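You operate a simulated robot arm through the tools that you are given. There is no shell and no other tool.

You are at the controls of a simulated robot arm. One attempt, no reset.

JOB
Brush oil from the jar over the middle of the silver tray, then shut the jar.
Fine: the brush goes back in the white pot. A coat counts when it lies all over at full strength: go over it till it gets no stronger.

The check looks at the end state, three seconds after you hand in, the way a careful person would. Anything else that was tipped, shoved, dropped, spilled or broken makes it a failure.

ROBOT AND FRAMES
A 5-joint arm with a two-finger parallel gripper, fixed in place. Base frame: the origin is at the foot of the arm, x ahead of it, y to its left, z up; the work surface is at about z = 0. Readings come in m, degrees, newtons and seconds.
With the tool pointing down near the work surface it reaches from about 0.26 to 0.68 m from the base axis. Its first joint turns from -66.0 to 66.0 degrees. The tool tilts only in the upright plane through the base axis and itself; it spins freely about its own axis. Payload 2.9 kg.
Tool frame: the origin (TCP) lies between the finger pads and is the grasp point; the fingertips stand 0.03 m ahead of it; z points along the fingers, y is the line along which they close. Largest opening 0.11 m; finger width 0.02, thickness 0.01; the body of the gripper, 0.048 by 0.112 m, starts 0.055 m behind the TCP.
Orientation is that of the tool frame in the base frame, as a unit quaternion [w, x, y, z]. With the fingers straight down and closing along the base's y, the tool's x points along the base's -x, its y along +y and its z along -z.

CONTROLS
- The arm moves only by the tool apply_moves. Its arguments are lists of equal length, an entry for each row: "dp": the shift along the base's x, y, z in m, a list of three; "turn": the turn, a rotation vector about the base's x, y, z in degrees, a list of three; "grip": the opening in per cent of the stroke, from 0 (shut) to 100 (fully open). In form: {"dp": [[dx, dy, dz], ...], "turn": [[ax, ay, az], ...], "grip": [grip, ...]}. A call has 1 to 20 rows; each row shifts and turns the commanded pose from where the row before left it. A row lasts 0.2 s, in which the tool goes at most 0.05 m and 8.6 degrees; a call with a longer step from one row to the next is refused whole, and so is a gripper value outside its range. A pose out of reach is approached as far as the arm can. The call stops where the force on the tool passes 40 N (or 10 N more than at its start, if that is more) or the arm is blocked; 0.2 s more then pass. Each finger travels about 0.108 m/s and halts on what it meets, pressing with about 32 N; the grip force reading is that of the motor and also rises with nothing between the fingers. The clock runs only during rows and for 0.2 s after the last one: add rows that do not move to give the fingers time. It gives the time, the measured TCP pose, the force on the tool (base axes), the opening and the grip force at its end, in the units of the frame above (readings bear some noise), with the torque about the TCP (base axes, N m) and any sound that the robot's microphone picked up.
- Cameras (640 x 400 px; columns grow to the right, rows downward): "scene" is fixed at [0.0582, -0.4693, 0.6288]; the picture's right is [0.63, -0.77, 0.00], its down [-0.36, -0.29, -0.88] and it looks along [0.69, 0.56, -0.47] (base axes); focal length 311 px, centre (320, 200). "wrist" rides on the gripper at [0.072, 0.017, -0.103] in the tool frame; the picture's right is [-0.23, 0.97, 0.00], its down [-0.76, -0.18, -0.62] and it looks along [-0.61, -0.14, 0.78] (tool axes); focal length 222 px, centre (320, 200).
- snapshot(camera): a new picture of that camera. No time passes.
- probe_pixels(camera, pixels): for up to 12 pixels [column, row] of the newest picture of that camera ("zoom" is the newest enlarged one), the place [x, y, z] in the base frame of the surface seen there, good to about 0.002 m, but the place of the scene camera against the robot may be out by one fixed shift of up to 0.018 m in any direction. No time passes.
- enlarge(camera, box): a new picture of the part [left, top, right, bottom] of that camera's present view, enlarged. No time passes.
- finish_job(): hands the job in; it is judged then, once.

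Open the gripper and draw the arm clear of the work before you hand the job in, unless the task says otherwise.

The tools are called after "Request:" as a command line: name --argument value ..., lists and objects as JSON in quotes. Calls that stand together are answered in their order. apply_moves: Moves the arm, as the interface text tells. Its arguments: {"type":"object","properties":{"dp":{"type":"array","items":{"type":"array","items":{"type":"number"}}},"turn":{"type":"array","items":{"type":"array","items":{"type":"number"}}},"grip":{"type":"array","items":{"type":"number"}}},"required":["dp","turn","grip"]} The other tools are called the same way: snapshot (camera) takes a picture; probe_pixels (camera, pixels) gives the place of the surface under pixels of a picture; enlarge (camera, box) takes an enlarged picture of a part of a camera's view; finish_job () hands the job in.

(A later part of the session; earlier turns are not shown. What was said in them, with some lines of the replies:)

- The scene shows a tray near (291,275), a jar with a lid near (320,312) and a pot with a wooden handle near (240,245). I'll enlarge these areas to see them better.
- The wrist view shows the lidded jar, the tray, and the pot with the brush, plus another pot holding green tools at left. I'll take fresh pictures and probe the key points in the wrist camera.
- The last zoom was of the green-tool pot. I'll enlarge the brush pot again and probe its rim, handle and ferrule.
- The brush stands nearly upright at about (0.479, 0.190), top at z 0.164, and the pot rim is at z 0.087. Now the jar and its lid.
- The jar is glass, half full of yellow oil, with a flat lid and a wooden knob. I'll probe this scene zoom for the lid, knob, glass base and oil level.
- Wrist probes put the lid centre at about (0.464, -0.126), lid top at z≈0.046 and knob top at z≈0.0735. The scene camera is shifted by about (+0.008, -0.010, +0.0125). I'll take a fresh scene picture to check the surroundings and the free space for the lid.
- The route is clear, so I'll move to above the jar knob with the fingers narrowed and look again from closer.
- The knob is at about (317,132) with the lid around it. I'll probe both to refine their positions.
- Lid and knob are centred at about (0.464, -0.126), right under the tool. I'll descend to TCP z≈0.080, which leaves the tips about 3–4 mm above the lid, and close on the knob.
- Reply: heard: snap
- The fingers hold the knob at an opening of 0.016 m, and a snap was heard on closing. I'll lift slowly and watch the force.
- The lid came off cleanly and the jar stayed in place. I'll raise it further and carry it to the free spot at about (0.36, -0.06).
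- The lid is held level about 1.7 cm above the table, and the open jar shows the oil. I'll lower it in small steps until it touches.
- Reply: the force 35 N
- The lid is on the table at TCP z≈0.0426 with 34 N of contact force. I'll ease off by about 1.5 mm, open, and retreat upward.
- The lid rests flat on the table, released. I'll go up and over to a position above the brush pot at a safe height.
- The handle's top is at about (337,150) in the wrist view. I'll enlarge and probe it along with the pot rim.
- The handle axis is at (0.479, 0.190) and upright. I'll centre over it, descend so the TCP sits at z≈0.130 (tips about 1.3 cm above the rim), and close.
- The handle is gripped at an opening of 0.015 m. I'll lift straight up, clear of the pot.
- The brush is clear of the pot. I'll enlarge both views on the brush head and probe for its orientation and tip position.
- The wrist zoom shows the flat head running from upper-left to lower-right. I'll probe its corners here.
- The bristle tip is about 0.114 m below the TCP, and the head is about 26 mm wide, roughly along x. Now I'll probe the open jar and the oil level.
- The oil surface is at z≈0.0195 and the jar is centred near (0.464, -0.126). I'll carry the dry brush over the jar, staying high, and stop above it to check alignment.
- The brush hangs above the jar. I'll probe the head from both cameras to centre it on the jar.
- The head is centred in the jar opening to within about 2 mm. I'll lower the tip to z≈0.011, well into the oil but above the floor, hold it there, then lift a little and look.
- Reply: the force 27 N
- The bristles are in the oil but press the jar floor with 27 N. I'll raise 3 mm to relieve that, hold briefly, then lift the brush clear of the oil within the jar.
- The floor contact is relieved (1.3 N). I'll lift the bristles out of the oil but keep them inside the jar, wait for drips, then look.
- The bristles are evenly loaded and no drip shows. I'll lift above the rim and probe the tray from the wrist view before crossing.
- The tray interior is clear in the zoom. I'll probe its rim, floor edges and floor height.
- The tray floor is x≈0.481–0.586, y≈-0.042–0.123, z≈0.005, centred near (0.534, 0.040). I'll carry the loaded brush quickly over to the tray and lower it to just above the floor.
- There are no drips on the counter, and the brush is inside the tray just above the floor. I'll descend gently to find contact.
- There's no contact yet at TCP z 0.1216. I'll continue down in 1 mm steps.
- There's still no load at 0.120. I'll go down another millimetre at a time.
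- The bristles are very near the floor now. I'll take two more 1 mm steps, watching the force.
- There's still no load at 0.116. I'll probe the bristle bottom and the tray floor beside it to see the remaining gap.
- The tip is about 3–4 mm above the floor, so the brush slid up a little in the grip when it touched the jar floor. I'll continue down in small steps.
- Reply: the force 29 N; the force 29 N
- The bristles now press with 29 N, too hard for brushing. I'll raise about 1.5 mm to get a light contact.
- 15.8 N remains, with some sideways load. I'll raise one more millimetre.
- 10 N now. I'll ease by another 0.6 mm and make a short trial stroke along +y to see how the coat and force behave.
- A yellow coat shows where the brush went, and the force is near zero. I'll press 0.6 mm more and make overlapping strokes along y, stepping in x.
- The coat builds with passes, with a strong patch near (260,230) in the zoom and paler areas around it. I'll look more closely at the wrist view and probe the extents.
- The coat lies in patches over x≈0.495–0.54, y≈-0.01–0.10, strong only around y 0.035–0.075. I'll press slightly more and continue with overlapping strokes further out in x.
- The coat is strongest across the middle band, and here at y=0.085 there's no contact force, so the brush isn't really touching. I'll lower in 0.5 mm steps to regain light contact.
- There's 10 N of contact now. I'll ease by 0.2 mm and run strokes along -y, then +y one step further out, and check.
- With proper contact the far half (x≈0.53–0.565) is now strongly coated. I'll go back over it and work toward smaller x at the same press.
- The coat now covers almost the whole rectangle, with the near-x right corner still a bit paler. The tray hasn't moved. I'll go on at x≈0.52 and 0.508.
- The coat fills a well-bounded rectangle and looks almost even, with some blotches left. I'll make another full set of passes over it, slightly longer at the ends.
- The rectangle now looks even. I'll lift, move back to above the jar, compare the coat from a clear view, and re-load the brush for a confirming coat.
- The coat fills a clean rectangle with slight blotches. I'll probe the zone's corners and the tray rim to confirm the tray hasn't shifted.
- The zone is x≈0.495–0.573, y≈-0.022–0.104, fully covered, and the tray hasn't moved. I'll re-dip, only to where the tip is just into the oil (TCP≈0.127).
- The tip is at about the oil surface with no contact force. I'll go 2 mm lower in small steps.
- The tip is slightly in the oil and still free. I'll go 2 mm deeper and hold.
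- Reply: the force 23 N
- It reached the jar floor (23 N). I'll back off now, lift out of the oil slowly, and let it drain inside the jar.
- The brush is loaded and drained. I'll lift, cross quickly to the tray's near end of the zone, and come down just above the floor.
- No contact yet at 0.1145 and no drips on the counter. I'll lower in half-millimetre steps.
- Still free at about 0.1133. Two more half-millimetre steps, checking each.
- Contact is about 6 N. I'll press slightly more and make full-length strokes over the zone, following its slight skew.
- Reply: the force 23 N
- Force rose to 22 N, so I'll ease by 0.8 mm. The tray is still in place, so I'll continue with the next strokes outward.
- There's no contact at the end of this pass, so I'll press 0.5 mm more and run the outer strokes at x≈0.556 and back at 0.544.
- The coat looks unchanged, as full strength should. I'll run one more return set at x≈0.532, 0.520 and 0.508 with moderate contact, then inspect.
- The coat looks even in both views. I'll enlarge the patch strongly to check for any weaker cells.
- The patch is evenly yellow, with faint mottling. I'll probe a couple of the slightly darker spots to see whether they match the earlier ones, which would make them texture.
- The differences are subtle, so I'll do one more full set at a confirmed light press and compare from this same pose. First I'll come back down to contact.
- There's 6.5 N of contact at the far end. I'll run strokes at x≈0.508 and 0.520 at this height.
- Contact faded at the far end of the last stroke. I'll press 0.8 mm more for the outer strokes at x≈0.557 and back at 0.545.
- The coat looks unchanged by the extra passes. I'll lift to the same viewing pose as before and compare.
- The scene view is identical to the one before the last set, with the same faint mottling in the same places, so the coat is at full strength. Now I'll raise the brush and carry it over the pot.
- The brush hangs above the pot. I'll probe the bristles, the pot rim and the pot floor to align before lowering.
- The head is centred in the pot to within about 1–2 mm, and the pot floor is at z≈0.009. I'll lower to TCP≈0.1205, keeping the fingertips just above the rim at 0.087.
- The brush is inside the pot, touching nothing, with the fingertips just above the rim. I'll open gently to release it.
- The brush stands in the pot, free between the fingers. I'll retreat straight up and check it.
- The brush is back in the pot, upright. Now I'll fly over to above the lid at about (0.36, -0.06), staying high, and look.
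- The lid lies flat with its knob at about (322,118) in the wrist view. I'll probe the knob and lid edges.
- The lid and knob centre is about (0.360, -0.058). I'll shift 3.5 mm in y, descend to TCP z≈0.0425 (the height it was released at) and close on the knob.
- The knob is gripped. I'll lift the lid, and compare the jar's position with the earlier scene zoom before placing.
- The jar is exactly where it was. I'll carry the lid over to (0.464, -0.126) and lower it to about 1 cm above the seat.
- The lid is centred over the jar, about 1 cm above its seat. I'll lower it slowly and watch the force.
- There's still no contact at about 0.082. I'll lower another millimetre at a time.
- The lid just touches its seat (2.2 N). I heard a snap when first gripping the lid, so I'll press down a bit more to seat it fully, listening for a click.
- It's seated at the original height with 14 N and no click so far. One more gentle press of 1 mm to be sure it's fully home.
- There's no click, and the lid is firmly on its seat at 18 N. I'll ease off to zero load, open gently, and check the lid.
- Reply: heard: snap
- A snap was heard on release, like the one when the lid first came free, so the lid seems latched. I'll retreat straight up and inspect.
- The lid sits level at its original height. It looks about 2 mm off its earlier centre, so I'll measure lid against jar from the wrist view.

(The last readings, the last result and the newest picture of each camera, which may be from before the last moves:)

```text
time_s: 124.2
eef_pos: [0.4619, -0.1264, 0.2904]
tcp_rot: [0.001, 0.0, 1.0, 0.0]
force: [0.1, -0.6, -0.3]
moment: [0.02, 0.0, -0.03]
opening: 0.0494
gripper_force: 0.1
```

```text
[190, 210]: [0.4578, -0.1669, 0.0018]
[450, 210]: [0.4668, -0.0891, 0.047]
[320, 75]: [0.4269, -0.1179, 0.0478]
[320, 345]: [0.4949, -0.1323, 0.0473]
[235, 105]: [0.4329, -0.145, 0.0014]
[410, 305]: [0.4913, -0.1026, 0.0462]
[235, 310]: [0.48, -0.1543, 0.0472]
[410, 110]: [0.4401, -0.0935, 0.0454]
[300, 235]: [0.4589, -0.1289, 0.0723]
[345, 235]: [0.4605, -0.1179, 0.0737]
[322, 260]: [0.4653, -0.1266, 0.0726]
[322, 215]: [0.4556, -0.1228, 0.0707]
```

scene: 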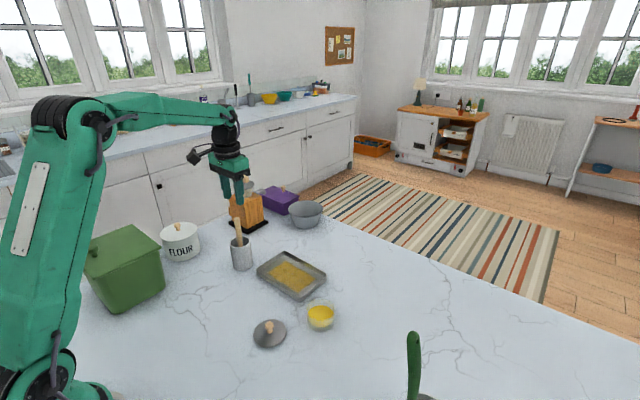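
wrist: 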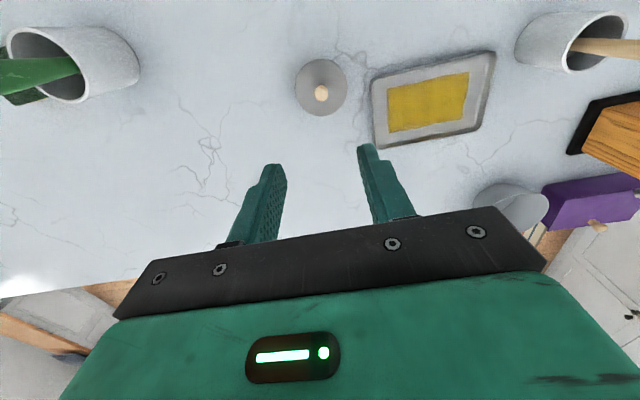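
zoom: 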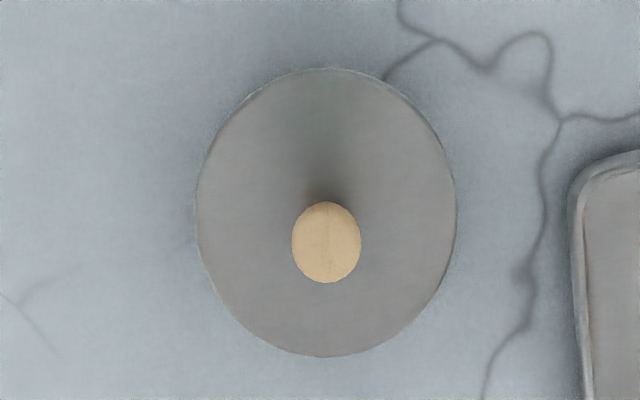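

The lid is within about 2.5 mm of its original place, level, and covers the whole jar mouth. The snap on release also suggests it's shut. I'll move the arm clear to its starting pose with the gripper open, then take a final look.

Request:
apply_moves --dp '[[0, 0, 0.03], [0, 0, 0.03], [-0.005, 0.025, 0.015], [-0.006, 0.027, 0.015], [-0.006, 0.027, 0], [-0.006, 0.027, 0], [-0.006, 0.027, 0], [-0.005, 0.025, 0], [0, 0, 0], [0, 0, 0]]' --turn '[[0, 0, 0], [0, 0, 0], [0, 0, 0], [0, 0, 0], [0, 0, 0], [0, 0, 0], [0, 0, 0], [0, 0, 0], [0, 0, 0], [0, 0, 0]]' --grip '[45, 45, 60, 80, 100, 100, 100, 100, 100, 100]'

Request:
snapshot --camera "scene"

Request:
snapshot --camera "wrist"

Request:
enlarge --camera "scene" --box '[210, 210, 370, 340]'

Request:
enlarge --camera "wrist" --box '[200, 40, 480, 215]'

```text
time_s: 126.4
eef_pos: [0.4303, 0.034, 0.3795]
tcp_rot: [0.0, 0.0, 1.0, 0.0]
force: [-0.2, 0.3, 0.8]
moment: [0.01, -0.01, -0.03]
opening: 0.1099
gripper_force: 0.1
```

```text
taken
```

scene: 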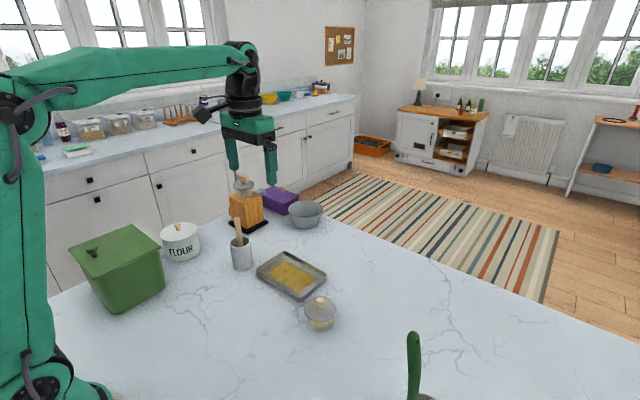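

```text
taken
```

wrist: 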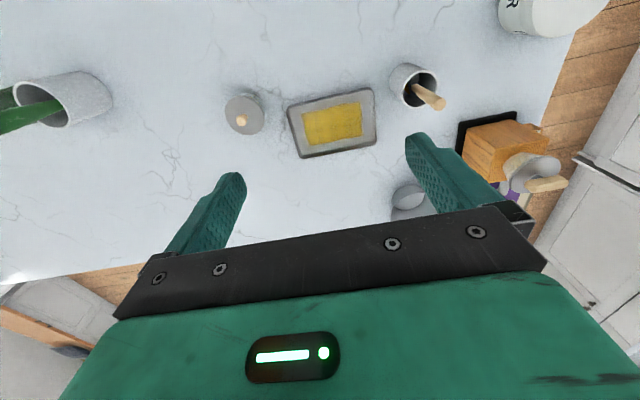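

```text
3.08 times, centred on (290, 275) of scene
```

zoom: 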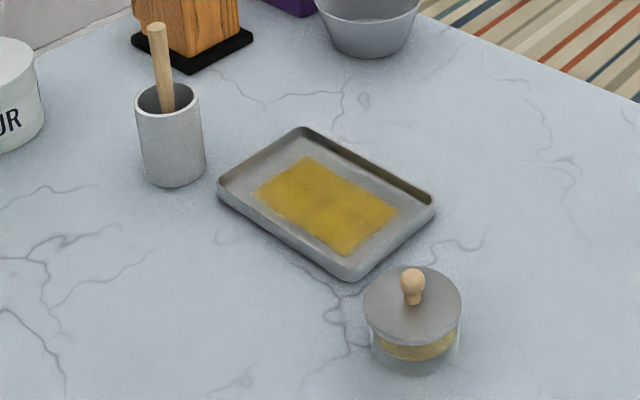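

```text
2.29 times, centred on (340, 128) of wrist
```

zoom: 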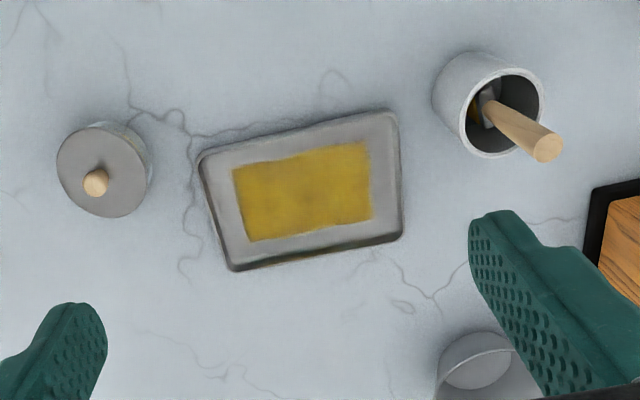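

The counter is clean, the brush is in its pot, the jar is shut and the tray hasn't moved. I'll take one last close look at the coat before handing in.

Request:
enlarge --camera "scene" --box '[255, 245, 330, 300]'

Request:
enlarge --camera "wrist" --box '[280, 82, 385, 162]'

```text
7.27 times, centred on (292, 272) of scene
```

zoom: 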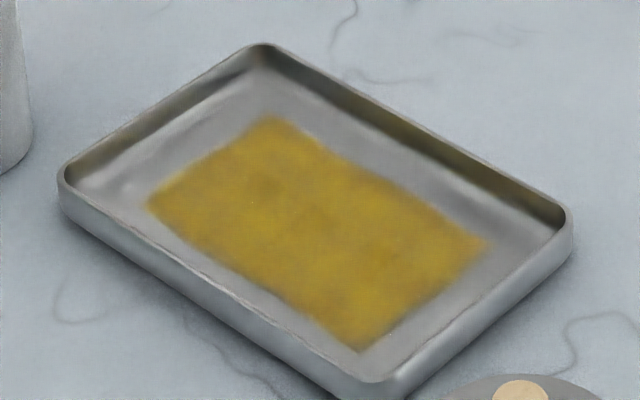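

```text
5.00 times, centred on (332, 122) of wrist
```

zoom: 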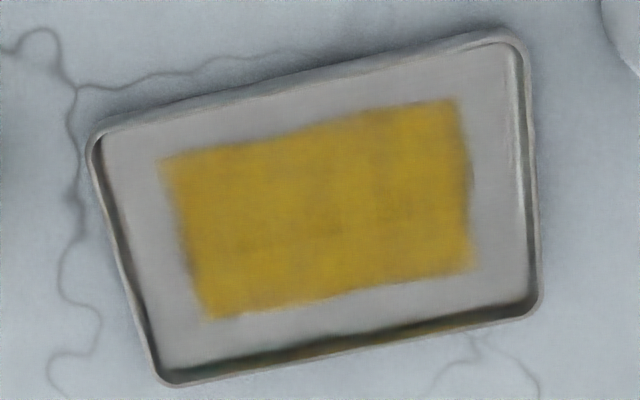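

The coat is even across the middle of the tray, with no pale patches. The jar is shut, the brush is in its pot, nothing is spilled, and the arm is clear with the gripper open, so I'm handing in.

Request:
finish_job

```text
The job is handed in.
```

I brushed oil over the middle of the silver tray, put the brush back in the white pot and shut the jar. The job is handed in, but I haven't seen a verdict.

- **Coat:** it covers a clean rectangle in the middle of the tray. I dipped the brush twice and kept brushing until the last full set of strokes made no visible difference. Faint mottling remains, in the same spots before and after that set, so I took it for texture.
- **Jar:** the lid sits level at its original height and covers the whole mouth. It is about 2.5 mm off its original centre, and I heard a snap when I released it. I heard the same snap when I first gripped the lid, so I took it to mean the lid latched.
- **Brush:** it was released a few millimetres above the pot floor and stands upright in the pot.
- **Everything else:** the tray did not shift noticeably. The jar moved by no more than about 1 mm. I saw no drips on the counter, and the arm is back at its starting pose with the gripper open.
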